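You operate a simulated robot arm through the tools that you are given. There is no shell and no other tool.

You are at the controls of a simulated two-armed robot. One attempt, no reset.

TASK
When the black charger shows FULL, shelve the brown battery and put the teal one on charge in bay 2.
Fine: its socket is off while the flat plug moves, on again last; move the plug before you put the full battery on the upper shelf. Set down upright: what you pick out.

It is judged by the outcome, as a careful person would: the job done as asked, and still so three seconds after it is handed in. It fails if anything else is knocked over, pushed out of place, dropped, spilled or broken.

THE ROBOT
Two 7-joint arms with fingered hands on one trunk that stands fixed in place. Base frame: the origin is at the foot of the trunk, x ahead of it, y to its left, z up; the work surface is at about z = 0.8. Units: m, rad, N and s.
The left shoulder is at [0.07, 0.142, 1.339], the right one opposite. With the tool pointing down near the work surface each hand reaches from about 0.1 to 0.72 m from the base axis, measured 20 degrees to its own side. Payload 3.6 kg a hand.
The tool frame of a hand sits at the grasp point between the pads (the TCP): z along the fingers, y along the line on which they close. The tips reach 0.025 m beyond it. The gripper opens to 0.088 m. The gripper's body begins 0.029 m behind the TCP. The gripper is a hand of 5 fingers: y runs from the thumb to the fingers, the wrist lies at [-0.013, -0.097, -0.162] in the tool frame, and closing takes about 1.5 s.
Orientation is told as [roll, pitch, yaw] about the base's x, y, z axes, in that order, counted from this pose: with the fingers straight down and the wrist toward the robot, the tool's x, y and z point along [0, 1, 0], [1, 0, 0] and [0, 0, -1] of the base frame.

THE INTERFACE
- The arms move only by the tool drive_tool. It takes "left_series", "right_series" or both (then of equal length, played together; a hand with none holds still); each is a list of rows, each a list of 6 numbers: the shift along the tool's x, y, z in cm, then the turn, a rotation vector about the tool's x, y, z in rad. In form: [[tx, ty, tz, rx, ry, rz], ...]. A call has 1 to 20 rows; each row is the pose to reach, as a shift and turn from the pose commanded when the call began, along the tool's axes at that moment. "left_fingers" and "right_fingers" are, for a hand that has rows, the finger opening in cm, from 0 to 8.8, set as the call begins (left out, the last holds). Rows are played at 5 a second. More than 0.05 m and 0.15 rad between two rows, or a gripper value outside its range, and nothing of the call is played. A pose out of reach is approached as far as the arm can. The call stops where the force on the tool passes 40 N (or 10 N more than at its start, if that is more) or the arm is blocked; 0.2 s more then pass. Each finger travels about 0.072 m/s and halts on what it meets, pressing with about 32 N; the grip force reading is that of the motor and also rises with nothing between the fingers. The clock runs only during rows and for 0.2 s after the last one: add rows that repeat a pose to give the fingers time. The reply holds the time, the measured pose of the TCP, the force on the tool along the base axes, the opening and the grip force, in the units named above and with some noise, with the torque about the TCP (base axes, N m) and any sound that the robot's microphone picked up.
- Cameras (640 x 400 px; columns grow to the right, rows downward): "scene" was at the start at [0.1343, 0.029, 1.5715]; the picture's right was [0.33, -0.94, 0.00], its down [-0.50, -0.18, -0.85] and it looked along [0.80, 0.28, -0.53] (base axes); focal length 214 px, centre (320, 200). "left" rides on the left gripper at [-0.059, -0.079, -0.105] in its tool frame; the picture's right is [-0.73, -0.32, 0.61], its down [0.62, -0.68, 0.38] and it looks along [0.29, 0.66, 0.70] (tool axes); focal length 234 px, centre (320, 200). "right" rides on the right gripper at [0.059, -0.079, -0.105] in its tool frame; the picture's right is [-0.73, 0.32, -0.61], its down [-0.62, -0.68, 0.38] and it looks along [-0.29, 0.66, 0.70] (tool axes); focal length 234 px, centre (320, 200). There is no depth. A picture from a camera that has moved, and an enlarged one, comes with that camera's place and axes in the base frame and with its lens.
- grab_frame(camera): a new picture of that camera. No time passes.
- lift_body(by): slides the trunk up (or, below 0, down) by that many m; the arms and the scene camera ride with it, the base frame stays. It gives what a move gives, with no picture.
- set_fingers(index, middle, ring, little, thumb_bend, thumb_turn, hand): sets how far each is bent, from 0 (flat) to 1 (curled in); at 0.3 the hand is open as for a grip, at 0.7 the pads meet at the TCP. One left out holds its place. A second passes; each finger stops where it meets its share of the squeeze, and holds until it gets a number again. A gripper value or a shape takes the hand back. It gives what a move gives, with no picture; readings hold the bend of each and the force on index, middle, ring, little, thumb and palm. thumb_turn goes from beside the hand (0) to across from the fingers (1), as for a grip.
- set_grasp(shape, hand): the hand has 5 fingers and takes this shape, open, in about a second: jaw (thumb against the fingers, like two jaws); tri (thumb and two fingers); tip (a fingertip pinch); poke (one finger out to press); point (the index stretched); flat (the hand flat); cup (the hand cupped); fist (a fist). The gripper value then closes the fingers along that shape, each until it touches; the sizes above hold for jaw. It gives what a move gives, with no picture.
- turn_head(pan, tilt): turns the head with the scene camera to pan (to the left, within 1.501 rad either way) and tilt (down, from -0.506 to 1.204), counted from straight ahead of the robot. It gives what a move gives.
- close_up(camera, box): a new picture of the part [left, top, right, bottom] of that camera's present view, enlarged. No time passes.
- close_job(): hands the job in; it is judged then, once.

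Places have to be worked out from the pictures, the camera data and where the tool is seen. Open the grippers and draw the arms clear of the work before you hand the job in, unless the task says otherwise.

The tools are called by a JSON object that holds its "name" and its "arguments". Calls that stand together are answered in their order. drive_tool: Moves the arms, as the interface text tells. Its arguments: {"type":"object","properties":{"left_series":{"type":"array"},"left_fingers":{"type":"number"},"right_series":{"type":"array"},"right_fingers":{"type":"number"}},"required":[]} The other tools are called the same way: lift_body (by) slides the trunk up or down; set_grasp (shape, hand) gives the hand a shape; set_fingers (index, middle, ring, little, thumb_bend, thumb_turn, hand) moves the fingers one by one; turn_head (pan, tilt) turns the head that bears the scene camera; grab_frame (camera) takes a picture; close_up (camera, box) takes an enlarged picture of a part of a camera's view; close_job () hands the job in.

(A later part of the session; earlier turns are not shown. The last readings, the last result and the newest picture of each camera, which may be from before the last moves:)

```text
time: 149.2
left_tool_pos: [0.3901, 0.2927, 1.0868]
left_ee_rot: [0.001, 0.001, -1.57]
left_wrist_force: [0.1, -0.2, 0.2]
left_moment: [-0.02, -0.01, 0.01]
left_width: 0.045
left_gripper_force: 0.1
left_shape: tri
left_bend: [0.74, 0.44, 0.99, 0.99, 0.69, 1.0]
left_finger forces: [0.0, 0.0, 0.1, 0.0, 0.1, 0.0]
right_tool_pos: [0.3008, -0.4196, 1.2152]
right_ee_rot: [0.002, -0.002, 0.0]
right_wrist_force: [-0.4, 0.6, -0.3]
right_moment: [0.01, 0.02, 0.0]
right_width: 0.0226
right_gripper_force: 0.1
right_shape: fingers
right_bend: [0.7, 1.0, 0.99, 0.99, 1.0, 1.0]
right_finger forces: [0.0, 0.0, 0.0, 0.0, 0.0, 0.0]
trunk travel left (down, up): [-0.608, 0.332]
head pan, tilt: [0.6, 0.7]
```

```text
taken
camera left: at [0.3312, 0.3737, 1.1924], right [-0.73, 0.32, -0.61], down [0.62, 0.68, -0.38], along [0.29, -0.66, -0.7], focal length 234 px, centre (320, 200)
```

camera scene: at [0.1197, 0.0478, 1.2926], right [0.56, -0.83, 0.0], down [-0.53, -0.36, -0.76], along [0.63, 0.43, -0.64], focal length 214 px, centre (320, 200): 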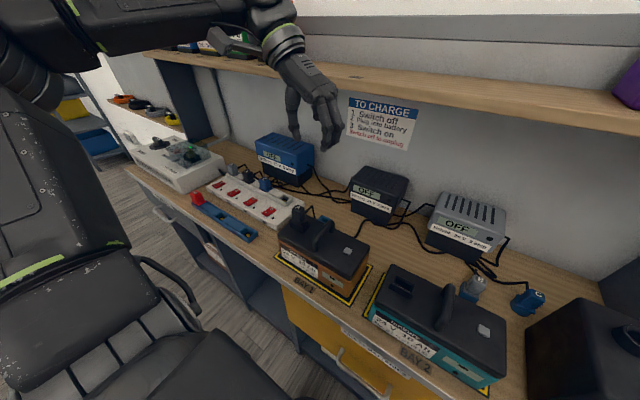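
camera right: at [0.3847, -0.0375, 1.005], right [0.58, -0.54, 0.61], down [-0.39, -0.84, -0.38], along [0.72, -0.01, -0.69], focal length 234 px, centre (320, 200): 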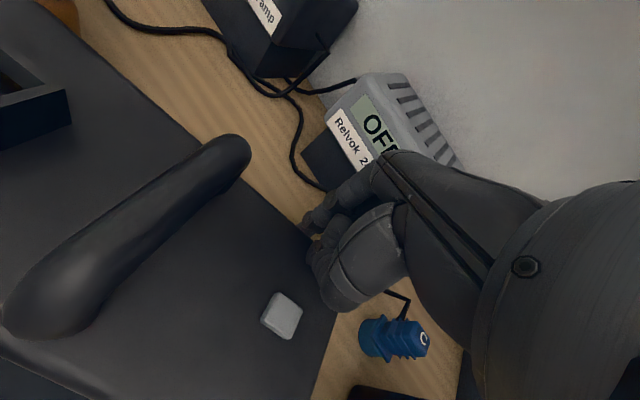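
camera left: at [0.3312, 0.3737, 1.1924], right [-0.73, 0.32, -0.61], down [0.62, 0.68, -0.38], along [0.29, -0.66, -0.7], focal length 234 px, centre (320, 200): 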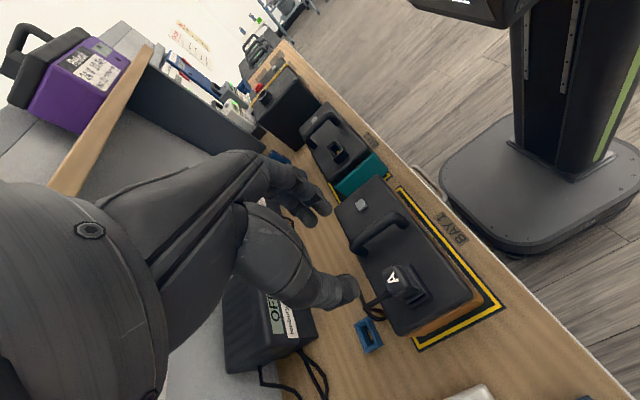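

Now at (0.390, 0.293, 1.087). Close-up of the plug from here.

{"name": "close_up", "arguments": {"camera": "left", "box": [310, 210, 510, 350]}}

{"name": "close_up", "arguments": {"camera": "scene", "box": [255, 120, 375, 270]}}

```text
2.86 times, centred on (410, 280) of left
camera zoom: at [0.3312, 0.3737, 1.1924], right [-0.73, 0.32, -0.61], down [0.62, 0.68, -0.38], along [0.29, -0.66, -0.7], focal length 669 px, centre (63, -29)
```

zoom: 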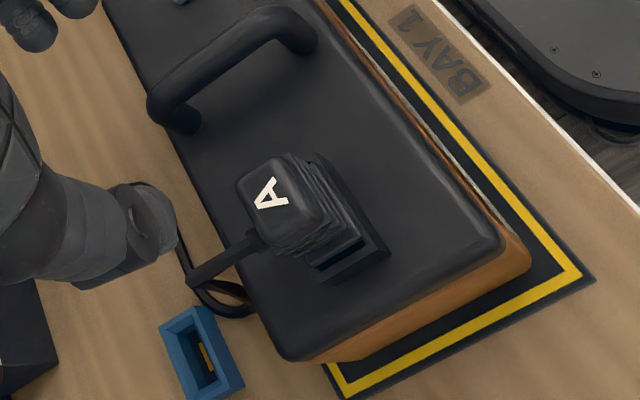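

```text
2.67 times, centred on (315, 195) of scene
camera zoom: at [0.1199, 0.0467, 1.2926], right [0.56, -0.83, 0.0], down [-0.53, -0.36, -0.77], along [0.63, 0.43, -0.64], focal length 572 px, centre (333, 213)
```

zoom: 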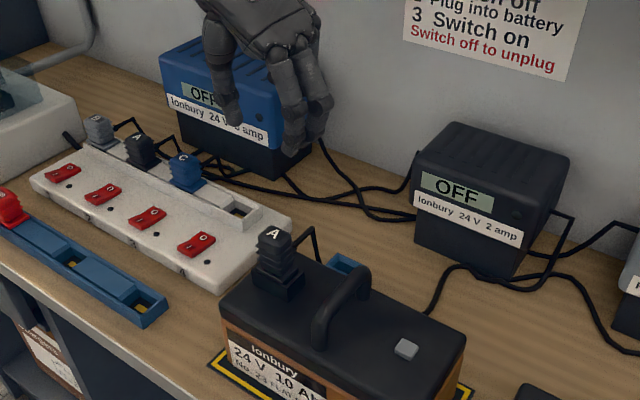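

Plug top centre refined to (0.392, 0.299, 0.957). I align over it and lower with the trunk to just above.

{"name": "drive_tool", "arguments": {"left_series": [[0.05, -0.3, 0, 0, 0, 0], [0.05, -0.6, 0, 0, 0, 0]]}}

{"name": "lift_body", "arguments": {"by": -0.09}}

{"name": "close_up", "arguments": {"camera": "left", "box": [220, 130, 480, 330]}}

{"name": "close_up", "arguments": {"camera": "scene", "box": [255, 100, 375, 260]}}

```text
time: 149.8
left_tool_pos: [0.3911, 0.3007, 1.0873]
left_ee_rot: [0.0, 0.001, -1.57]
left_wrist_force: [0.5, 0.3, 1.0]
left_moment: [0.02, 0.0, 0.0]
left_width: 0.0451
left_gripper_force: 0.1
left_shape: tri
left_bend: [0.74, 0.44, 0.99, 0.99, 0.69, 1.0]
left_finger forces: [0.0, 0.1, 0.0, 0.0, 0.1, 0.0]
right_tool_pos: [0.2995, -0.4208, 1.2148]
right_ee_rot: [-0.001, -0.002, -0.001]
right_wrist_force: [0.7, 0.1, 0.3]
right_moment: [-0.02, 0.03, -0.04]
right_width: 0.0227
right_gripper_force: 0.0
right_shape: fingers
right_bend: [0.7, 1.0, 0.99, 0.99, 1.0, 1.0]
right_finger forces: [0.0, 0.0, 0.1, 0.0, 0.0, 0.0]
trunk travel left (down, up): [-0.608, 0.332]
head pan, tilt: [0.6, 0.7]
```

```text
time: 151.0
left_tool_pos: [0.3903, 0.2999, 0.9972]
left_ee_rot: [0.0, -0.001, -1.571]
left_wrist_force: [-0.4, 0.2, -0.5]
left_moment: [-0.06, -0.01, -0.06]
left_width: 0.0452
left_gripper_force: 0.2
left_shape: tri
left_bend: [0.74, 0.44, 0.99, 0.99, 0.69, 1.0]
left_finger forces: [0.1, 0.1, 0.0, 0.0, 0.0, 0.0]
right_tool_pos: [0.3013, -0.4193, 1.1256]
right_ee_rot: [-0.001, -0.001, 0.001]
right_wrist_force: [0.2, 1.1, 0.3]
right_moment: [-0.01, -0.02, 0.01]
right_width: 0.0226
right_gripper_force: 0.1
right_shape: fingers
right_bend: [0.7, 1.0, 0.99, 0.99, 1.0, 1.0]
right_finger forces: [0.1, 0.0, 0.0, 0.1, 0.0, 0.0]
trunk travel left (down, up): [-0.518, 0.422]
head pan, tilt: [0.6, 0.7]
```

```text
2.00 times, centred on (350, 230) of left
camera zoom: at [0.3318, 0.3807, 1.1034], right [-0.73, 0.32, -0.61], down [0.62, 0.68, -0.38], along [0.29, -0.66, -0.7], focal length 468 px, centre (260, 140)
```

zoom: 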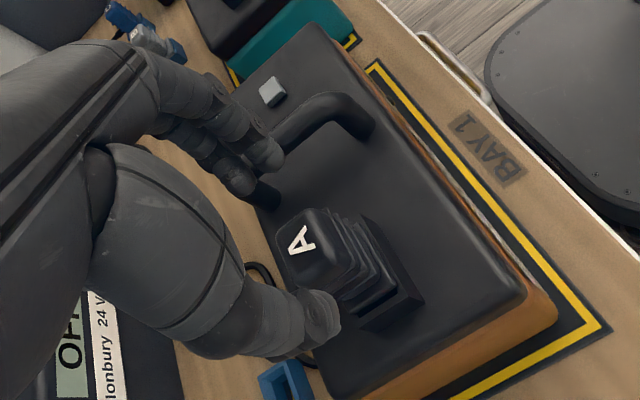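

```text
2.50 times, centred on (315, 180) of scene
camera zoom: at [0.1198, 0.0473, 1.2026], right [0.56, -0.83, 0.0], down [-0.53, -0.36, -0.77], along [0.63, 0.43, -0.64], focal length 536 px, centre (332, 250)
```

zoom: 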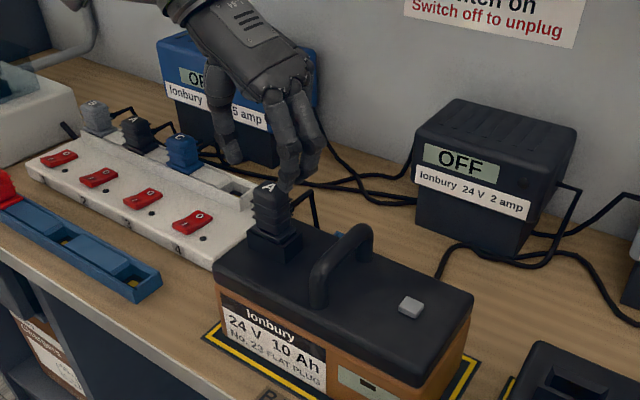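

Plug is centred between the fingers (right) and thumb (left). Lowering 5.2 cm so the pads surround the plug head.

{"name": "lift_body", "arguments": {"by": -0.052}}

{"name": "close_up", "arguments": {"camera": "left", "box": [220, 130, 480, 330]}}

{"name": "close_up", "arguments": {"camera": "scene", "box": [255, 100, 375, 260]}}

```text
time: 151.9
left_tool_pos: [0.3913, 0.3015, 0.9464]
left_ee_rot: [-0.001, -0.001, -1.57]
left_wrist_force: [-0.1, -0.8, 0.3]
left_moment: [-0.01, -0.03, -0.02]
left_width: 0.0454
left_gripper_force: 0.1
left_shape: tri
left_bend: [0.74, 0.44, 0.99, 0.99, 0.69, 1.0]
left_finger forces: [0.0, 0.0, 0.0, 0.1, 0.1, 0.1]
right_tool_pos: [0.3008, -0.4204, 1.0732]
right_ee_rot: [-0.003, -0.001, -0.001]
right_wrist_force: [-0.1, 0.4, -0.1]
right_moment: [0.02, 0.03, -0.03]
right_width: 0.0229
right_gripper_force: 0.0
right_shape: fingers
right_bend: [0.7, 1.0, 0.99, 0.99, 1.0, 1.0]
right_finger forces: [0.0, 0.0, 0.0, 0.1, 0.0, 0.0]
trunk travel left (down, up): [-0.466, 0.474]
head pan, tilt: [0.6, 0.7]
```

```text
2.00 times, centred on (350, 230) of left
camera zoom: at [0.3318, 0.3807, 1.0514], right [-0.73, 0.32, -0.61], down [0.62, 0.68, -0.38], along [0.29, -0.66, -0.7], focal length 468 px, centre (260, 140)
```

zoom: 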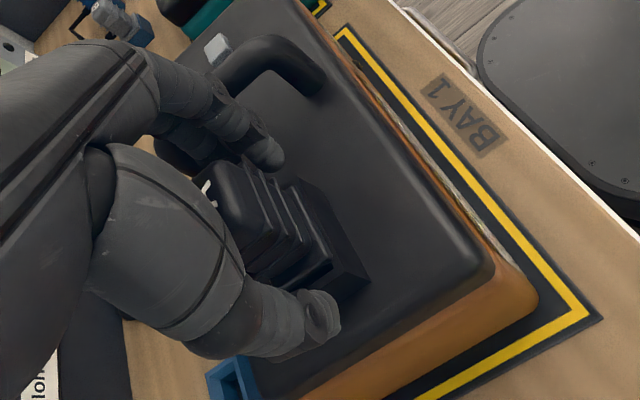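

```text
2.50 times, centred on (315, 180) of scene
camera zoom: at [0.1198, 0.0473, 1.1506], right [0.56, -0.83, 0.0], down [-0.53, -0.36, -0.77], along [0.63, 0.43, -0.64], focal length 536 px, centre (332, 250)
```

zoom: 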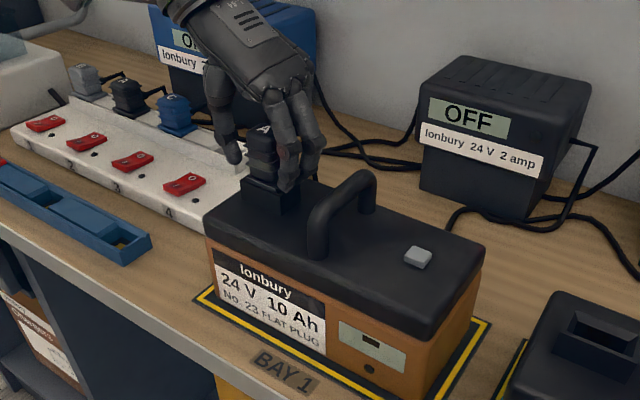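

The fingers and thumb straddle the plug. Closing the pinch.

{"name": "drive_tool", "arguments": {"left_series": [[0, 0, 0, 0, 0, 0], [0, 0, 0, 0, 0, 0], [0, 0, 0, 0, 0, 0], [0, 0, 0, 0, 0, 0], [0, 0, 0, 0, 0, 0], [0, 0, 0, 0, 0, 0], [0, 0, 0, 0, 0, 0]], "left_fingers": 0}}

{"name": "close_up", "arguments": {"camera": "left", "box": [220, 130, 480, 330]}}

{"name": "close_up", "arguments": {"camera": "scene", "box": [255, 100, 375, 260]}}

```text
time: 153.5
left_tool_pos: [0.3909, 0.3008, 0.946]
left_ee_rot: [0.001, 0.001, -1.572]
left_wrist_force: [0.1, 0.7, 0.5]
left_moment: [-0.02, 0.05, -0.05]
left_width: 0.0201
left_gripper_force: 31.8
left_shape: tri
left_bend: [0.74, 0.55, 1.0, 1.0, 0.76, 1.0]
left_finger forces: [14.1, 16.1, 0.2, 0.0, 28.4, 0.1]
right_tool_pos: [0.2999, -0.4203, 1.0739]
right_ee_rot: [-0.003, -0.001, 0.0]
right_wrist_force: [1.6, 0.3, 0.5]
right_moment: [0.01, -0.01, 0.03]
right_width: 0.0227
right_gripper_force: 0.0
right_shape: fingers
right_bend: [0.7, 1.0, 0.99, 0.99, 1.0, 1.0]
right_finger forces: [0.1, 0.1, 0.1, 0.1, 0.0, 0.1]
trunk travel left (down, up): [-0.466, 0.474]
head pan, tilt: [0.6, 0.7]
```

```text
2.00 times, centred on (350, 230) of left
camera zoom: at [0.3317, 0.3807, 1.0514], right [-0.73, 0.32, -0.61], down [0.62, 0.68, -0.38], along [0.29, -0.66, -0.7], focal length 468 px, centre (260, 140)
```

zoom: 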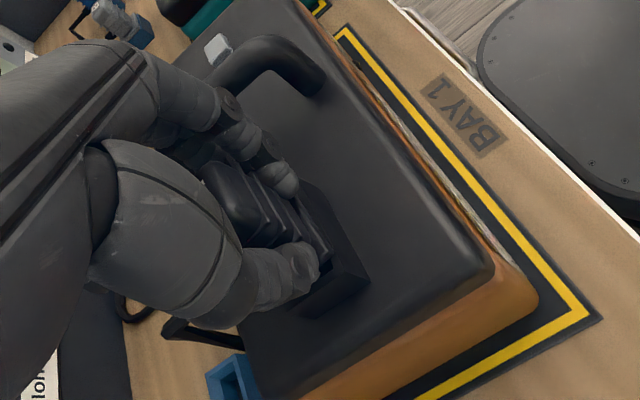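

```text
2.50 times, centred on (315, 180) of scene
camera zoom: at [0.1198, 0.0473, 1.1506], right [0.56, -0.83, 0.0], down [-0.53, -0.36, -0.77], along [0.63, 0.43, -0.64], focal length 536 px, centre (332, 250)
```

zoom: 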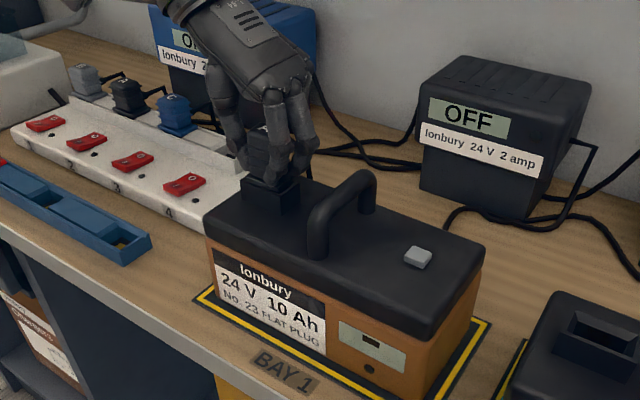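

Excellent grip (14/16/28 N). The socket is off, so I pull the plug straight up with the trunk in small steps, watching the battery.

{"name": "lift_body", "arguments": {"by": 0.015}}

{"name": "close_up", "arguments": {"camera": "scene", "box": [255, 100, 375, 260]}}

{"name": "lift_body", "arguments": {"by": 0.02}}

{"name": "close_up", "arguments": {"camera": "scene", "box": [255, 100, 375, 260]}}

```text
time: 154.2
left_tool_pos: [0.3922, 0.3008, 0.9611]
left_ee_rot: [0.0, 0.001, -1.571]
left_wrist_force: [-0.6, -0.5, -0.4]
left_moment: [0.0, 0.04, 0.0]
left_width: 0.0196
left_gripper_force: 32.0
left_shape: tri
left_bend: [0.74, 0.55, 1.0, 1.0, 0.77, 1.0]
left_finger forces: [10.7, 19.7, 1.2, 0.0, 27.1, 0.0]
right_tool_pos: [0.3007, -0.4198, 1.0883]
right_ee_rot: [0.0, -0.001, 0.0]
right_wrist_force: [0.0, 0.2, 1.0]
right_moment: [0.0, 0.01, -0.01]
right_width: 0.0226
right_gripper_force: 0.0
right_shape: fingers
right_bend: [0.7, 1.0, 0.99, 0.99, 1.0, 1.0]
right_finger forces: [0.1, 0.0, 0.0, 0.0, 0.0, 0.0]
trunk travel left (down, up): [-0.481, 0.459]
head pan, tilt: [0.6, 0.7]
```

```text
2.50 times, centred on (315, 180) of scene
camera zoom: at [0.1203, 0.0473, 1.1656], right [0.56, -0.83, 0.0], down [-0.53, -0.36, -0.76], along [0.63, 0.43, -0.64], focal length 536 px, centre (332, 250)
```

zoom: 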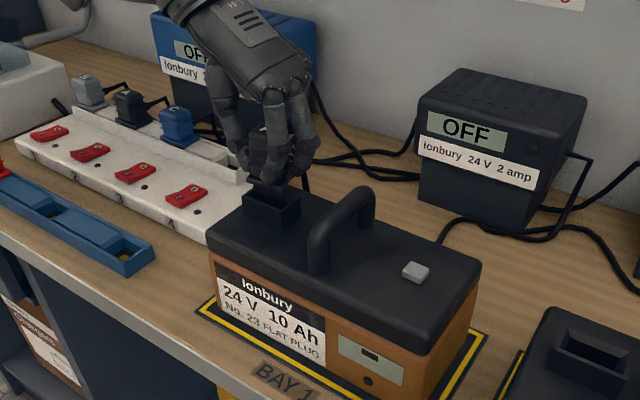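

```text
time: 154.8
left_tool_pos: [0.3922, 0.3023, 0.9806]
left_ee_rot: [0.0, -0.001, -1.57]
left_wrist_force: [0.4, -0.1, -1.0]
left_moment: [-0.05, 0.01, 0.05]
left_width: 0.0191
left_gripper_force: 32.2
left_shape: tri
left_bend: [0.74, 0.55, 1.0, 1.0, 0.77, 1.0]
left_finger forces: [10.7, 19.8, 1.2, 0.0, 27.2, 0.1]
right_tool_pos: [0.3016, -0.42, 1.107]
right_ee_rot: [-0.001, -0.002, -0.001]
right_wrist_force: [0.3, -0.3, 0.5]
right_moment: [0.01, 0.01, -0.03]
right_width: 0.0225
right_gripper_force: 0.0
right_shape: fingers
right_bend: [0.7, 1.0, 0.99, 0.99, 1.0, 1.0]
right_finger forces: [0.1, 0.1, 0.0, 0.1, 0.0, 0.0]
trunk travel left (down, up): [-0.501, 0.439]
head pan, tilt: [0.6, 0.7]
```

```text
2.50 times, centred on (315, 180) of scene
camera zoom: at [0.1202, 0.0473, 1.1856], right [0.56, -0.83, 0.0], down [-0.53, -0.36, -0.76], along [0.63, 0.43, -0.64], focal length 536 px, centre (332, 250)
```

zoom: 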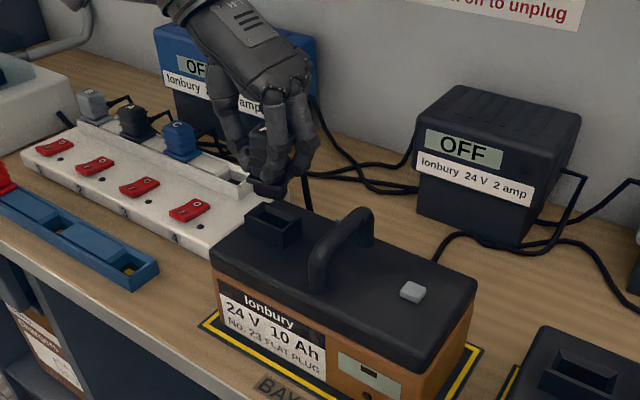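

The plug is out (socket empty), brown battery undisturbed. I lift further and look at how the plug sits in the hand.

{"name": "lift_body", "arguments": {"by": 0.05}}

{"name": "close_up", "arguments": {"camera": "left", "box": [220, 130, 480, 330]}}

{"name": "close_up", "arguments": {"camera": "scene", "box": [255, 100, 375, 260]}}

```text
time: 155.8
left_tool_pos: [0.3908, 0.3001, 1.0306]
left_ee_rot: [0.0, 0.0, -1.571]
left_wrist_force: [0.2, 1.2, -0.9]
left_moment: [0.0, 0.03, -0.01]
left_width: 0.0193
left_gripper_force: 32.1
left_shape: tri
left_bend: [0.74, 0.55, 1.0, 1.0, 0.77, 1.0]
left_finger forces: [10.6, 19.7, 1.3, 0.1, 27.1, 0.1]
right_tool_pos: [0.3015, -0.4196, 1.1581]
right_ee_rot: [-0.003, -0.002, 0.0]
right_wrist_force: [0.4, 0.6, -0.1]
right_moment: [0.02, -0.02, 0.02]
right_width: 0.0228
right_gripper_force: 0.0
right_shape: fingers
right_bend: [0.7, 1.0, 0.99, 0.99, 1.0, 1.0]
right_finger forces: [0.0, 0.0, 0.0, 0.0, 0.0, 0.1]
trunk travel left (down, up): [-0.551, 0.389]
head pan, tilt: [0.6, 0.7]
```

```text
2.00 times, centred on (350, 230) of left
camera zoom: at [0.3321, 0.3808, 1.1363], right [-0.73, 0.32, -0.61], down [0.62, 0.68, -0.38], along [0.29, -0.66, -0.7], focal length 468 px, centre (260, 140)
```

zoom: 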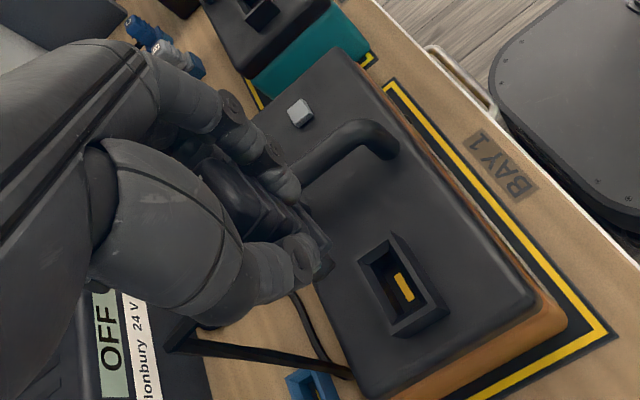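

```text
2.50 times, centred on (315, 180) of scene
camera zoom: at [0.1202, 0.0473, 1.2356], right [0.56, -0.83, 0.0], down [-0.53, -0.36, -0.76], along [0.63, 0.43, -0.64], focal length 536 px, centre (332, 250)
```

zoom: 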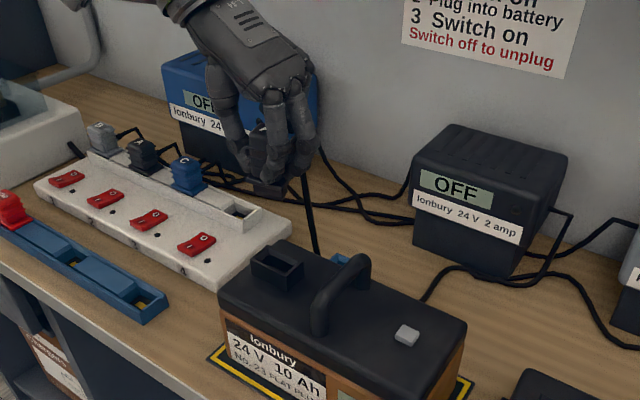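

Now I have a reference view of the brown socket for alignment. Carrying the plug right to above the teal's socket, rising slightly on the way.

{"name": "drive_tool", "arguments": {"left_series": [[-0.1, 3.3, 0, 0, 0, 0], [-0.2, 6.6, -1.5, 0, 0, 0], [-0.4, 10, -3, 0, 0, 0], [-0.5, 13.4, -4.5, 0, 0, 0], [-0.6, 16.7, -6, 0, 0, 0], [-0.8, 20, -7.5, 0, 0, 0], [-0.9, 23.4, -9, 0, 0, 0], [-1.0, 26.7, -9, 0, 0, 0]]}}

{"name": "turn_head", "arguments": {"pan": 0.2, "tilt": 0.7}}

{"name": "grab_frame", "arguments": {"camera": "scene"}}

{"name": "grab_frame", "arguments": {"camera": "left"}}

```text
time: 157.6
left_tool_pos: [0.3811, 0.032, 1.1211]
left_ee_rot: [0.001, 0.0, -1.572]
left_wrist_force: [0.5, 0.5, -0.6]
left_moment: [-0.01, -0.01, 0.01]
left_width: 0.0191
left_gripper_force: 32.0
left_shape: tri
left_bend: [0.74, 0.55, 1.0, 1.0, 0.77, 1.0]
left_finger forces: [10.4, 19.9, 1.1, 0.0, 27.1, 0.1]
right_tool_pos: [0.3013, -0.4209, 1.157]
right_ee_rot: [0.0, -0.002, -0.001]
right_wrist_force: [-0.4, -0.5, -0.1]
right_moment: [0.05, -0.02, -0.04]
right_width: 0.0226
right_gripper_force: 0.0
right_shape: fingers
right_bend: [0.7, 1.0, 0.99, 0.99, 1.0, 1.0]
right_finger forces: [0.0, 0.0, 0.0, 0.1, 0.0, 0.0]
trunk travel left (down, up): [-0.551, 0.389]
head pan, tilt: [0.6, 0.7]
```

```text
time: 158.4
left_tool_pos: [0.3811, 0.0345, 1.1204]
left_ee_rot: [0.001, 0.001, -1.571]
left_wrist_force: [-1.0, -0.3, -1.5]
left_moment: [0.01, -0.01, 0.02]
left_width: 0.0192
left_gripper_force: 32.1
left_shape: tri
left_bend: [0.74, 0.55, 1.0, 1.0, 0.77, 1.0]
left_finger forces: [10.5, 20.0, 1.1, 0.0, 27.0, 0.1]
right_tool_pos: [0.3019, -0.4189, 1.1584]
right_ee_rot: [-0.003, -0.002, 0.002]
right_wrist_force: [0.6, 0.8, -0.5]
right_moment: [-0.02, 0.01, 0.0]
right_width: 0.0228
right_gripper_force: 0.0
right_shape: fingers
right_bend: [0.7, 1.0, 0.99, 0.99, 1.0, 1.0]
right_finger forces: [0.0, 0.0, 0.0, 0.1, 0.0, 0.0]
trunk travel left (down, up): [-0.551, 0.389]
head pan, tilt: [0.201, 0.7]
```

```text
taken
camera scene: at [0.1332, 0.0162, 1.2356], right [0.2, -0.98, 0.0], down [-0.63, -0.13, -0.76], along [0.75, 0.15, -0.64], focal length 214 px, centre (320, 200)
```

scene: 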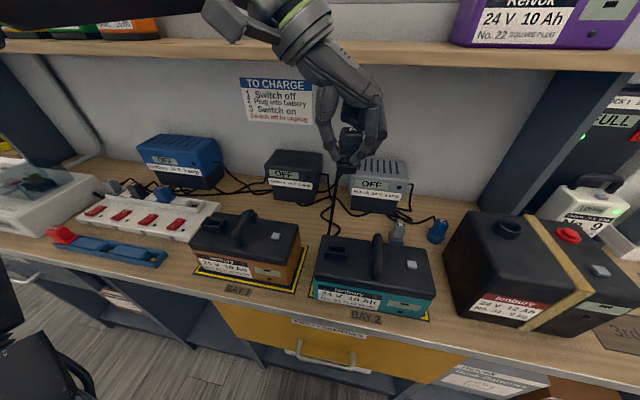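

```text
taken
camera left: at [0.3216, 0.1143, 1.2263], right [-0.73, 0.32, -0.61], down [0.62, 0.68, -0.38], along [0.29, -0.66, -0.7], focal length 234 px, centre (320, 200)
```

left: 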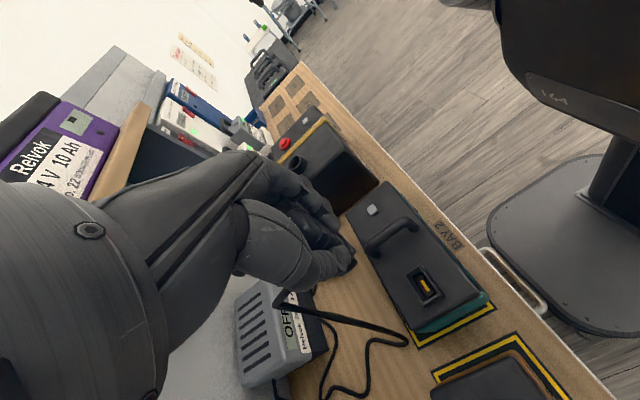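

Plug is above the teal. Lowering the trunk by 9 cm to the same relative height as the reference picture, then compare the socket's image position.

{"name": "lift_body", "arguments": {"by": -0.09}}

{"name": "close_up", "arguments": {"camera": "left", "box": [220, 130, 480, 330]}}

{"name": "close_up", "arguments": {"camera": "scene", "box": [270, 60, 430, 280]}}

```text
time: 159.7
left_tool_pos: [0.3795, 0.0336, 1.031]
left_ee_rot: [-0.002, 0.001, -1.57]
left_wrist_force: [0.7, 0.0, -0.8]
left_moment: [0.0, 0.01, -0.01]
left_width: 0.0193
left_gripper_force: 31.9
left_shape: tri
left_bend: [0.74, 0.55, 1.0, 1.0, 0.77, 1.0]
left_finger forces: [10.5, 20.0, 1.1, 0.0, 27.1, 0.1]
right_tool_pos: [0.3003, -0.4198, 1.0673]
right_ee_rot: [-0.001, 0.0, 0.001]
right_wrist_force: [-0.1, 0.5, -0.4]
right_moment: [0.03, 0.01, 0.01]
right_width: 0.0229
right_gripper_force: 0.2
right_shape: fingers
right_bend: [0.7, 1.0, 0.99, 0.99, 1.0, 1.0]
right_finger forces: [0.1, 0.1, 0.1, 0.0, 0.0, 0.0]
trunk travel left (down, up): [-0.461, 0.479]
head pan, tilt: [0.201, 0.7]
```

```text
2.00 times, centred on (350, 230) of left
camera zoom: at [0.3214, 0.1141, 1.1364], right [-0.73, 0.32, -0.61], down [0.62, 0.68, -0.38], along [0.29, -0.66, -0.7], focal length 468 px, centre (260, 140)
```

zoom: 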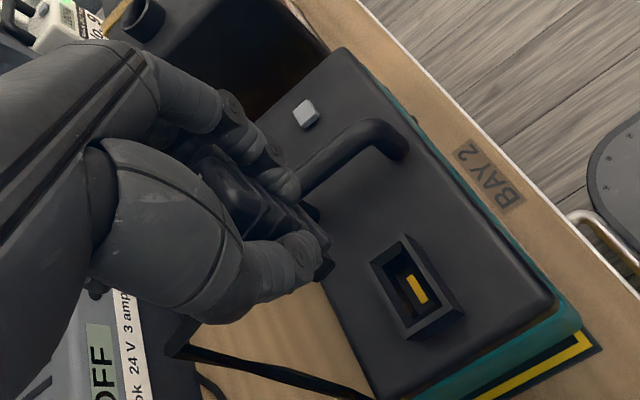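

```text
1.82 times, centred on (350, 170) of scene
camera zoom: at [0.133, 0.0162, 1.1456], right [0.2, -0.98, 0.0], down [-0.63, -0.13, -0.76], along [0.75, 0.15, -0.64], focal length 390 px, centre (266, 254)
```

zoom: 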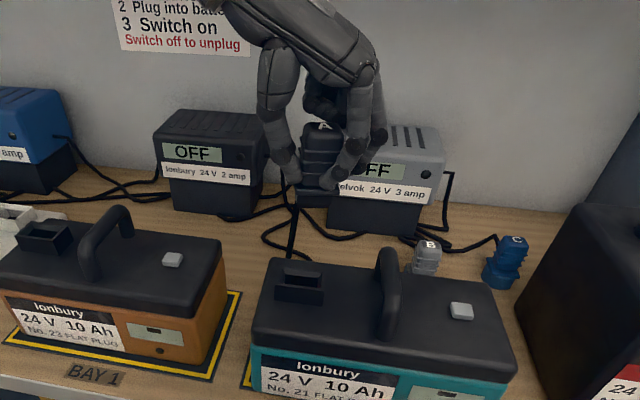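

Compared with the reference, the socket appears shifted by roughly (−5 mm, +5 mm) from where the plug is. Zooming in more to check yaw and position precisely.

{"name": "close_up", "arguments": {"camera": "left", "box": [370, 220, 490, 320]}}

{"name": "close_up", "arguments": {"camera": "left", "box": [290, 180, 400, 280]}}

{"name": "close_up", "arguments": {"camera": "scene", "box": [320, 110, 420, 240]}}

```text
4.00 times, centred on (430, 270) of left
camera zoom: at [0.3214, 0.1141, 1.1364], right [-0.73, 0.32, -0.61], down [0.62, 0.68, -0.38], along [0.29, -0.66, -0.7], focal length 937 px, centre (-120, -80)
```

zoom: 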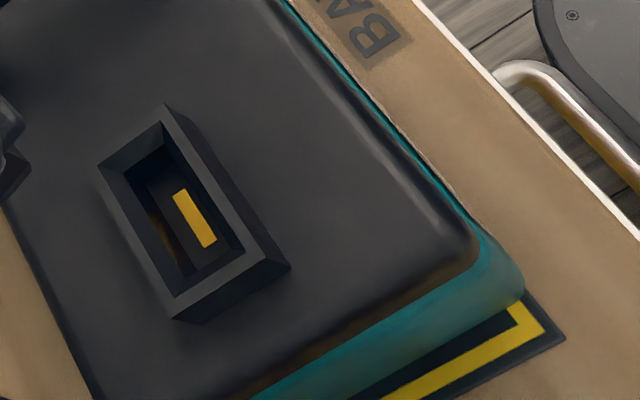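

```text
4.00 times, centred on (345, 230) of left
camera zoom: at [0.3214, 0.1141, 1.1364], right [-0.73, 0.32, -0.61], down [0.62, 0.68, -0.38], along [0.29, -0.66, -0.7], focal length 937 px, centre (220, 80)
```

zoom: 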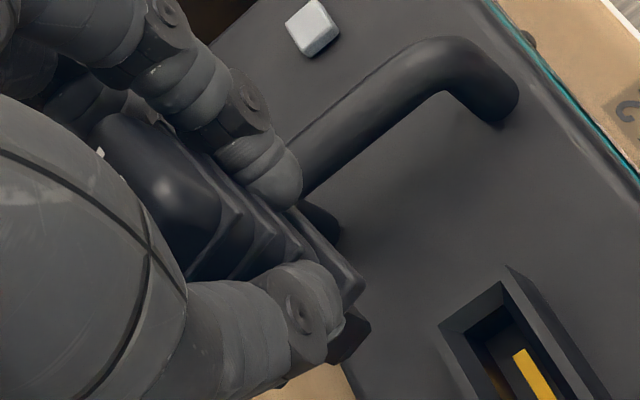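

```text
3.08 times, centred on (370, 175) of scene
camera zoom: at [0.133, 0.0162, 1.1456], right [0.2, -0.98, 0.0], down [-0.63, -0.13, -0.76], along [0.75, 0.15, -0.64], focal length 660 px, centre (166, 277)
```

zoom: 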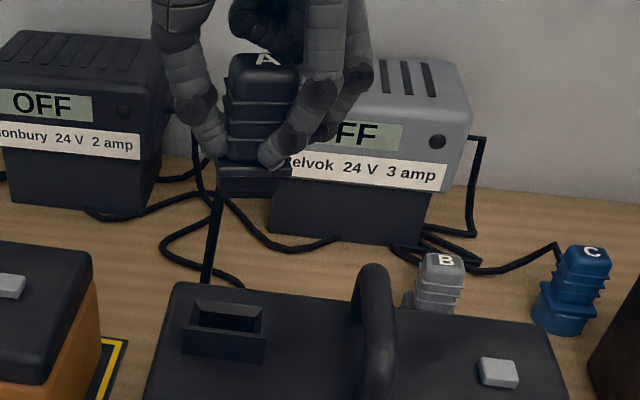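

From this view the socket rim centre is (0.379, 0.034) and square; relative to how the plug sits in the hand I need to move (−4 mm, +4.6 mm). Applying that and lowering to about 2.5 cm above the rim.

{"name": "drive_tool", "arguments": {"left_series": [[-0.2, -0.23, 0, 0, 0, 0], [-0.4, -0.46, 0, 0, 0, 0], [-0.4, -0.46, 0, 0, 0, 0]]}}

{"name": "lift_body", "arguments": {"by": -0.035}}

{"name": "close_up", "arguments": {"camera": "left", "box": [290, 180, 450, 310]}}

{"name": "close_up", "arguments": {"camera": "scene", "box": [310, 110, 420, 240]}}

```text
time: 160.5
left_tool_pos: [0.3778, 0.04, 1.0301]
left_ee_rot: [-0.002, 0.001, -1.571]
left_wrist_force: [-0.4, 0.1, -0.2]
left_moment: [0.01, 0.01, -0.04]
left_width: 0.0196
left_gripper_force: 32.3
left_shape: tri
left_bend: [0.74, 0.55, 1.0, 1.0, 0.77, 1.0]
left_finger forces: [10.4, 20.0, 1.1, 0.0, 27.0, 0.0]
right_tool_pos: [0.3004, -0.4196, 1.0677]
right_ee_rot: [-0.001, -0.002, 0.0]
right_wrist_force: [0.9, 0.1, 0.2]
right_moment: [-0.02, -0.01, -0.01]
right_width: 0.0224
right_gripper_force: 0.1
right_shape: fingers
right_bend: [0.7, 1.0, 0.99, 0.99, 1.0, 1.0]
right_finger forces: [0.1, 0.0, 0.0, 0.0, 0.1, 0.0]
trunk travel left (down, up): [-0.461, 0.479]
head pan, tilt: [0.201, 0.7]
```

```text
time: 161.3
left_tool_pos: [0.3771, 0.0402, 0.9958]
left_ee_rot: [0.002, -0.001, -1.571]
left_wrist_force: [-0.7, 0.2, -0.2]
left_moment: [0.02, 0.0, -0.02]
left_width: 0.0194
left_gripper_force: 31.7
left_shape: tri
left_bend: [0.74, 0.55, 1.0, 1.0, 0.77, 1.0]
left_finger forces: [10.5, 20.0, 1.1, 0.0, 27.0, 0.0]
right_tool_pos: [0.3006, -0.4199, 1.0338]
right_ee_rot: [-0.001, -0.003, -0.002]
right_wrist_force: [0.6, 0.2, 0.3]
right_moment: [0.0, 0.0, 0.0]
right_width: 0.0224
right_gripper_force: 0.1
right_shape: fingers
right_bend: [0.7, 1.0, 0.99, 0.99, 1.0, 1.0]
right_finger forces: [0.0, 0.0, 0.1, 0.0, 0.1, 0.0]
trunk travel left (down, up): [-0.426, 0.514]
head pan, tilt: [0.201, 0.7]
```

```text
3.08 times, centred on (370, 245) of left
camera zoom: at [0.3173, 0.1192, 1.1009], right [-0.73, 0.32, -0.61], down [0.62, 0.68, -0.38], along [0.29, -0.66, -0.7], focal length 720 px, centre (166, 62)
```

zoom: 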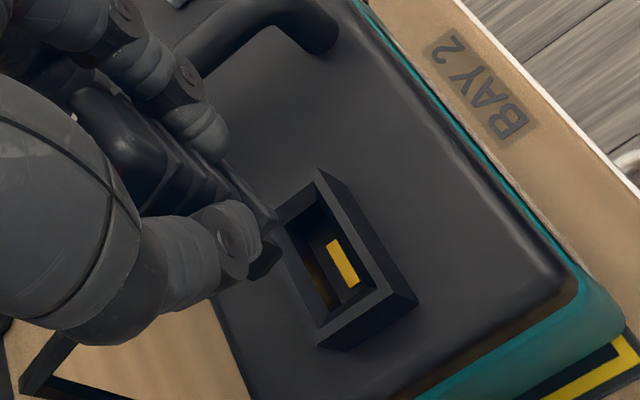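

```text
3.08 times, centred on (365, 175) of scene
camera zoom: at [0.133, 0.0162, 1.1106], right [0.2, -0.98, 0.0], down [-0.63, -0.13, -0.76], along [0.75, 0.15, -0.64], focal length 660 px, centre (182, 277)
```

zoom: 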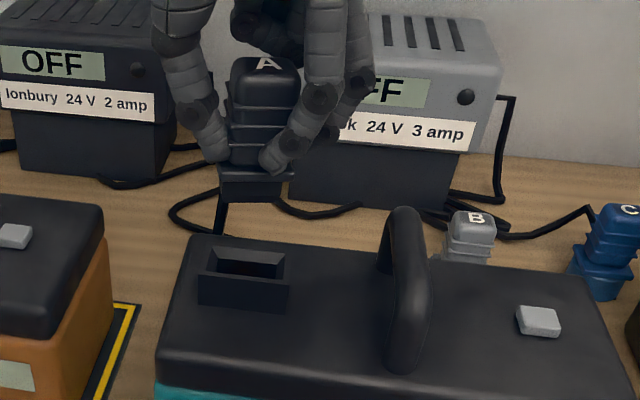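

Both cameras agree the plug is centred on the socket within ~1–2 mm. Small trim, then I lower until the plug bottom is about at the rim and check again.

{"name": "drive_tool", "arguments": {"left_series": [[0, 0.1, 0, 0, 0, 0], [0, 0.1, 0, 0, 0, 0]]}}

{"name": "lift_body", "arguments": {"by": -0.025}}

{"name": "close_up", "arguments": {"camera": "left", "box": [290, 180, 450, 310]}}

{"name": "close_up", "arguments": {"camera": "scene", "box": [310, 100, 420, 230]}}

```text
time: 161.9
left_tool_pos: [0.3768, 0.0388, 0.9953]
left_ee_rot: [0.0, -0.001, -1.57]
left_wrist_force: [0.0, 0.4, -1.3]
left_moment: [0.0, 0.0, -0.01]
left_width: 0.0193
left_gripper_force: 32.5
left_shape: tri
left_bend: [0.74, 0.55, 1.0, 1.0, 0.77, 1.0]
left_finger forces: [10.5, 19.9, 1.2, 0.0, 27.0, 0.0]
right_tool_pos: [0.3008, -0.4206, 1.033]
right_ee_rot: [-0.003, -0.003, 0.0]
right_wrist_force: [1.0, 0.0, 0.5]
right_moment: [0.01, 0.01, -0.02]
right_width: 0.0226
right_gripper_force: 0.1
right_shape: fingers
right_bend: [0.7, 1.0, 0.99, 0.99, 1.0, 1.0]
right_finger forces: [0.0, 0.0, 0.0, 0.0, 0.0, 0.0]
trunk travel left (down, up): [-0.426, 0.514]
head pan, tilt: [0.201, 0.7]
```

```text
time: 162.6
left_tool_pos: [0.3769, 0.0374, 0.9705]
left_ee_rot: [0.001, 0.0, -1.571]
left_wrist_force: [0.2, 0.2, -1.0]
left_moment: [-0.01, -0.01, 0.03]
left_width: 0.0196
left_gripper_force: 32.1
left_shape: tri
left_bend: [0.74, 0.55, 1.0, 1.0, 0.77, 1.0]
left_finger forces: [10.5, 20.0, 1.1, 0.1, 27.0, 0.1]
right_tool_pos: [0.3015, -0.4205, 1.0073]
right_ee_rot: [-0.002, -0.002, -0.001]
right_wrist_force: [-0.3, -0.2, 0.3]
right_moment: [0.0, 0.0, 0.02]
right_width: 0.0225
right_gripper_force: 0.1
right_shape: fingers
right_bend: [0.7, 1.0, 0.99, 0.99, 1.0, 1.0]
right_finger forces: [0.0, 0.1, 0.1, 0.0, 0.1, 0.0]
trunk travel left (down, up): [-0.401, 0.539]
head pan, tilt: [0.201, 0.7]
```

```text
3.08 times, centred on (370, 245) of left
camera zoom: at [0.3172, 0.1181, 1.0758], right [-0.73, 0.32, -0.61], down [0.62, 0.68, -0.38], along [0.29, -0.66, -0.7], focal length 720 px, centre (166, 62)
```

zoom: 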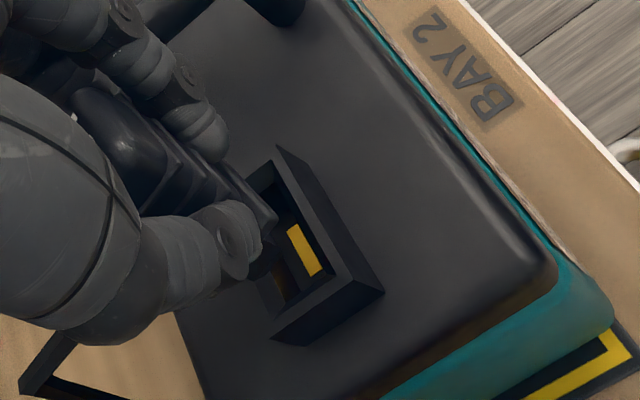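

```text
3.08 times, centred on (365, 165) of scene
camera zoom: at [0.133, 0.0163, 1.0856], right [0.2, -0.98, 0.0], down [-0.63, -0.13, -0.77], along [0.75, 0.15, -0.64], focal length 660 px, centre (182, 308)
```

zoom: 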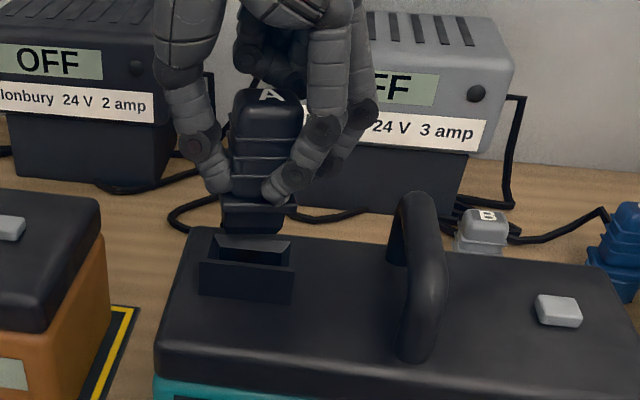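

Plug base appears right over the opening. Lowering in 5 mm steps, watching the force.

{"name": "lift_body", "arguments": {"by": -0.006}}

{"name": "lift_body", "arguments": {"by": -0.004}}

{"name": "close_up", "arguments": {"camera": "left", "box": [290, 180, 450, 310]}}

{"name": "close_up", "arguments": {"camera": "scene", "box": [310, 100, 420, 230]}}

```text
time: 163.1
left_tool_pos: [0.3766, 0.0382, 0.9642]
left_ee_rot: [0.001, -0.001, -1.572]
left_wrist_force: [-0.1, 0.7, -0.7]
left_moment: [-0.01, 0.02, 0.0]
left_width: 0.0192
left_gripper_force: 32.2
left_shape: tri
left_bend: [0.74, 0.55, 1.0, 1.0, 0.77, 1.0]
left_finger forces: [10.5, 19.9, 1.1, 0.0, 27.0, 0.1]
right_tool_pos: [0.3025, -0.4214, 1.0024]
right_ee_rot: [-0.001, -0.003, 0.0]
right_wrist_force: [0.5, -0.9, 0.3]
right_moment: [0.05, 0.0, 0.0]
right_width: 0.0227
right_gripper_force: 0.1
right_shape: fingers
right_bend: [0.7, 1.0, 0.99, 0.99, 1.0, 1.0]
right_finger forces: [0.0, 0.1, 0.0, 0.1, 0.1, 0.0]
trunk travel left (down, up): [-0.395, 0.545]
head pan, tilt: [0.201, 0.7]
```

```text
time: 163.7
left_tool_pos: [0.3771, 0.0376, 0.9608]
left_ee_rot: [0.001, 0.001, -1.571]
left_wrist_force: [0.4, 1.2, -1.2]
left_moment: [0.0, 0.0, -0.02]
left_width: 0.0194
left_gripper_force: 32.0
left_shape: tri
left_bend: [0.74, 0.55, 1.0, 1.0, 0.77, 1.0]
left_finger forces: [10.5, 20.0, 1.0, 0.0, 26.9, 0.1]
right_tool_pos: [0.3007, -0.4206, 0.9988]
right_ee_rot: [-0.002, -0.002, 0.0]
right_wrist_force: [-0.1, -0.7, -0.6]
right_moment: [0.01, -0.03, -0.02]
right_width: 0.0226
right_gripper_force: 0.0
right_shape: fingers
right_bend: [0.7, 1.0, 0.99, 0.99, 1.0, 1.0]
right_finger forces: [0.0, 0.1, 0.1, 0.1, 0.0, 0.0]
trunk travel left (down, up): [-0.391, 0.549]
head pan, tilt: [0.201, 0.7]
```

```text
3.08 times, centred on (370, 245) of left
camera zoom: at [0.3173, 0.1181, 1.0658], right [-0.73, 0.32, -0.61], down [0.62, 0.68, -0.38], along [0.29, -0.66, -0.7], focal length 720 px, centre (166, 62)
```

zoom: 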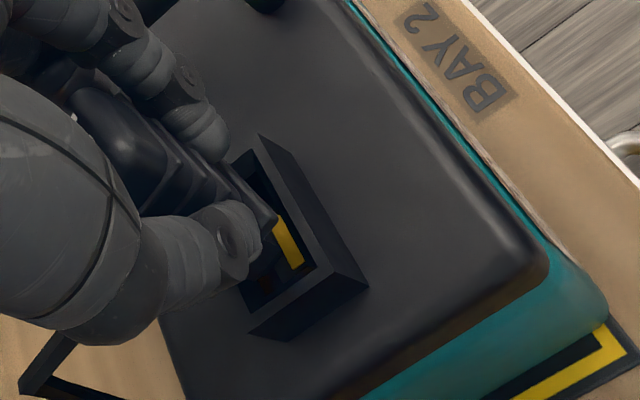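

```text
3.08 times, centred on (365, 165) of scene
camera zoom: at [0.1331, 0.0162, 1.0756], right [0.2, -0.98, 0.0], down [-0.63, -0.13, -0.76], along [0.75, 0.15, -0.64], focal length 660 px, centre (182, 308)
```

zoom: 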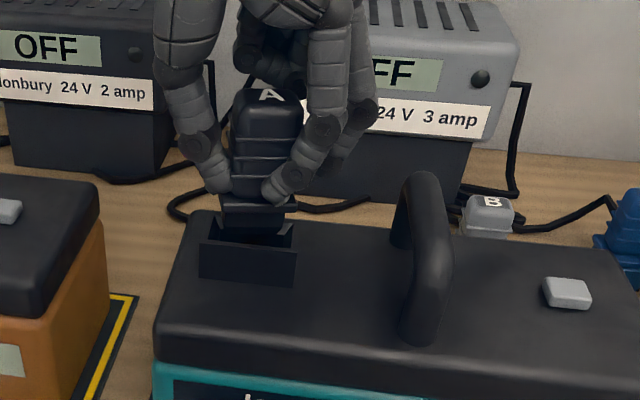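

The base is at the opening and enters without force. Continuing down to the seated height.

{"name": "lift_body", "arguments": {"by": -0.005}}

{"name": "lift_body", "arguments": {"by": -0.005}}

{"name": "close_up", "arguments": {"camera": "left", "box": [290, 180, 450, 310]}}

{"name": "close_up", "arguments": {"camera": "scene", "box": [310, 100, 420, 230]}}

```text
time: 164.2
left_tool_pos: [0.3767, 0.0379, 0.9559]
left_ee_rot: [0.0, 0.001, -1.57]
left_wrist_force: [-3.5, 0.0, 1.8]
left_moment: [-0.03, 0.14, -0.01]
left_width: 0.0195
left_gripper_force: 31.4
left_shape: tri
left_bend: [0.74, 0.54, 0.99, 1.0, 0.78, 1.0]
left_finger forces: [13.4, 20.1, 2.2, 0.0, 27.2, 0.0]
right_tool_pos: [0.3007, -0.4189, 0.9927]
right_ee_rot: [-0.002, -0.004, -0.001]
right_wrist_force: [0.6, -0.6, 0.6]
right_moment: [-0.01, -0.03, 0.0]
right_width: 0.0226
right_gripper_force: 0.1
right_shape: fingers
right_bend: [0.7, 1.0, 0.99, 0.99, 1.0, 1.0]
right_finger forces: [0.0, 0.0, 0.0, 0.1, 0.0, 0.0]
trunk travel left (down, up): [-0.386, 0.554]
head pan, tilt: [0.201, 0.7]
```

```text
time: 164.7
left_tool_pos: [0.3762, 0.0383, 0.9496]
left_ee_rot: [0.0, 0.0, -1.572]
left_wrist_force: [-5.2, 0.1, 2.6]
left_moment: [0.01, 0.19, -0.2]
left_width: 0.0194
left_gripper_force: 32.2
left_shape: tri
left_bend: [0.74, 0.53, 0.99, 1.0, 0.78, 1.0]
left_finger forces: [12.8, 20.0, 2.4, 0.0, 29.0, 0.0]
right_tool_pos: [0.3001, -0.4195, 0.9884]
right_ee_rot: [-0.003, -0.003, 0.0]
right_wrist_force: [0.2, -0.8, -0.5]
right_moment: [-0.01, 0.0, 0.02]
right_width: 0.0226
right_gripper_force: 0.1
right_shape: fingers
right_bend: [0.7, 1.0, 0.99, 0.99, 1.0, 1.0]
right_finger forces: [0.0, 0.1, 0.1, 0.0, 0.1, 0.0]
trunk travel left (down, up): [-0.381, 0.559]
head pan, tilt: [0.201, 0.7]
```

```text
3.08 times, centred on (370, 245) of left
camera zoom: at [0.3161, 0.1181, 1.056], right [-0.73, 0.32, -0.61], down [0.62, 0.68, -0.38], along [0.29, -0.66, -0.7], focal length 720 px, centre (166, 62)
```

zoom: 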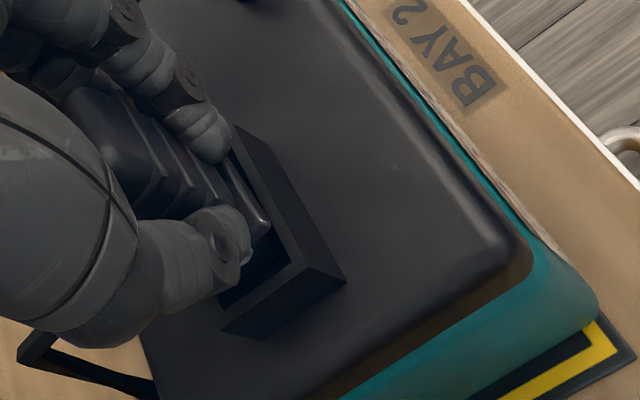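

```text
3.08 times, centred on (365, 165) of scene
camera zoom: at [0.132, 0.0162, 1.0657], right [0.2, -0.98, 0.0], down [-0.63, -0.13, -0.77], along [0.75, 0.15, -0.64], focal length 660 px, centre (182, 308)
```

zoom: 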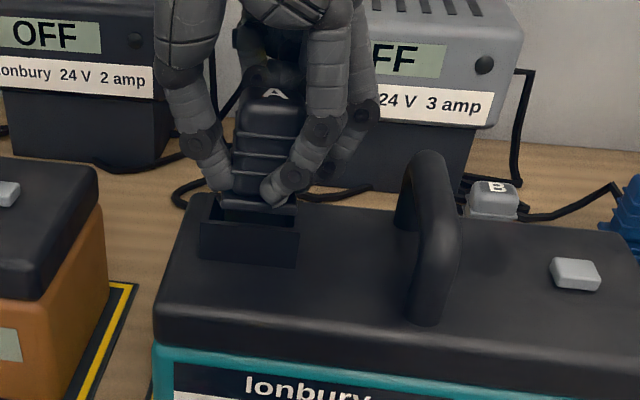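

Slight sideways force (−5 N in x): the plug rubs the far wall. I shift 2 mm toward the robot and 1 mm left and re-check.

{"name": "drive_tool", "arguments": {"left_series": [[-0.1, -0.05, 0, 0, 0, 0], [-0.2, -0.1, 0, 0, 0, 0]]}}

{"name": "lift_body", "arguments": {"by": -0.003}}

{"name": "close_up", "arguments": {"camera": "scene", "box": [310, 100, 420, 230]}}

```text
time: 165.3
left_tool_pos: [0.3737, 0.0392, 0.9511]
left_ee_rot: [0.001, -0.002, -1.569]
left_wrist_force: [-2.1, -1.9, 2.0]
left_moment: [-0.03, 0.11, -0.14]
left_width: 0.0193
left_gripper_force: 32.0
left_shape: tri
left_bend: [0.75, 0.53, 0.99, 1.0, 0.78, 1.0]
left_finger forces: [10.8, 20.5, 1.9, 0.1, 27.3, 0.1]
right_tool_pos: [0.3003, -0.4197, 0.9876]
right_ee_rot: [-0.001, -0.001, 0.0]
right_wrist_force: [-0.3, 0.1, -0.2]
right_moment: [0.02, 0.01, 0.01]
right_width: 0.023
right_gripper_force: 0.0
right_shape: fingers
right_bend: [0.7, 1.0, 0.99, 0.99, 1.0, 1.0]
right_finger forces: [0.1, 0.0, 0.0, 0.1, 0.1, 0.0]
trunk travel left (down, up): [-0.381, 0.559]
head pan, tilt: [0.201, 0.7]
```

```text
time: 165.9
left_tool_pos: [0.3753, 0.0387, 0.947]
left_ee_rot: [0.0, -0.002, -1.572]
left_wrist_force: [-2.5, -0.2, 0.6]
left_moment: [0.02, 0.1, -0.15]
left_width: 0.0195
left_gripper_force: 32.6
left_shape: tri
left_bend: [0.75, 0.53, 0.99, 1.0, 0.78, 1.0]
left_finger forces: [11.0, 20.1, 1.6, 0.0, 28.1, 0.0]
right_tool_pos: [0.3002, -0.4208, 0.9848]
right_ee_rot: [-0.002, -0.001, -0.001]
right_wrist_force: [-0.3, 0.1, -0.3]
right_moment: [-0.02, -0.03, 0.02]
right_width: 0.0229
right_gripper_force: 0.0
right_shape: fingers
right_bend: [0.7, 1.0, 0.99, 0.99, 1.0, 1.0]
right_finger forces: [0.0, 0.0, 0.0, 0.0, 0.0, 0.0]
trunk travel left (down, up): [-0.378, 0.562]
head pan, tilt: [0.201, 0.7]
```

```text
3.08 times, centred on (365, 165) of scene
camera zoom: at [0.1326, 0.0162, 1.0626], right [0.2, -0.98, 0.0], down [-0.63, -0.13, -0.77], along [0.75, 0.15, -0.64], focal length 660 px, centre (182, 308)
```

zoom: 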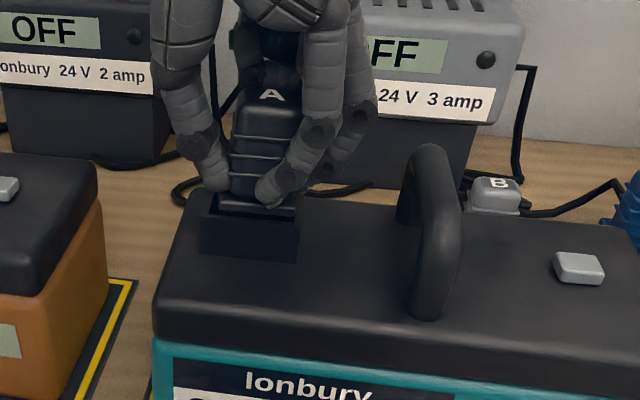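

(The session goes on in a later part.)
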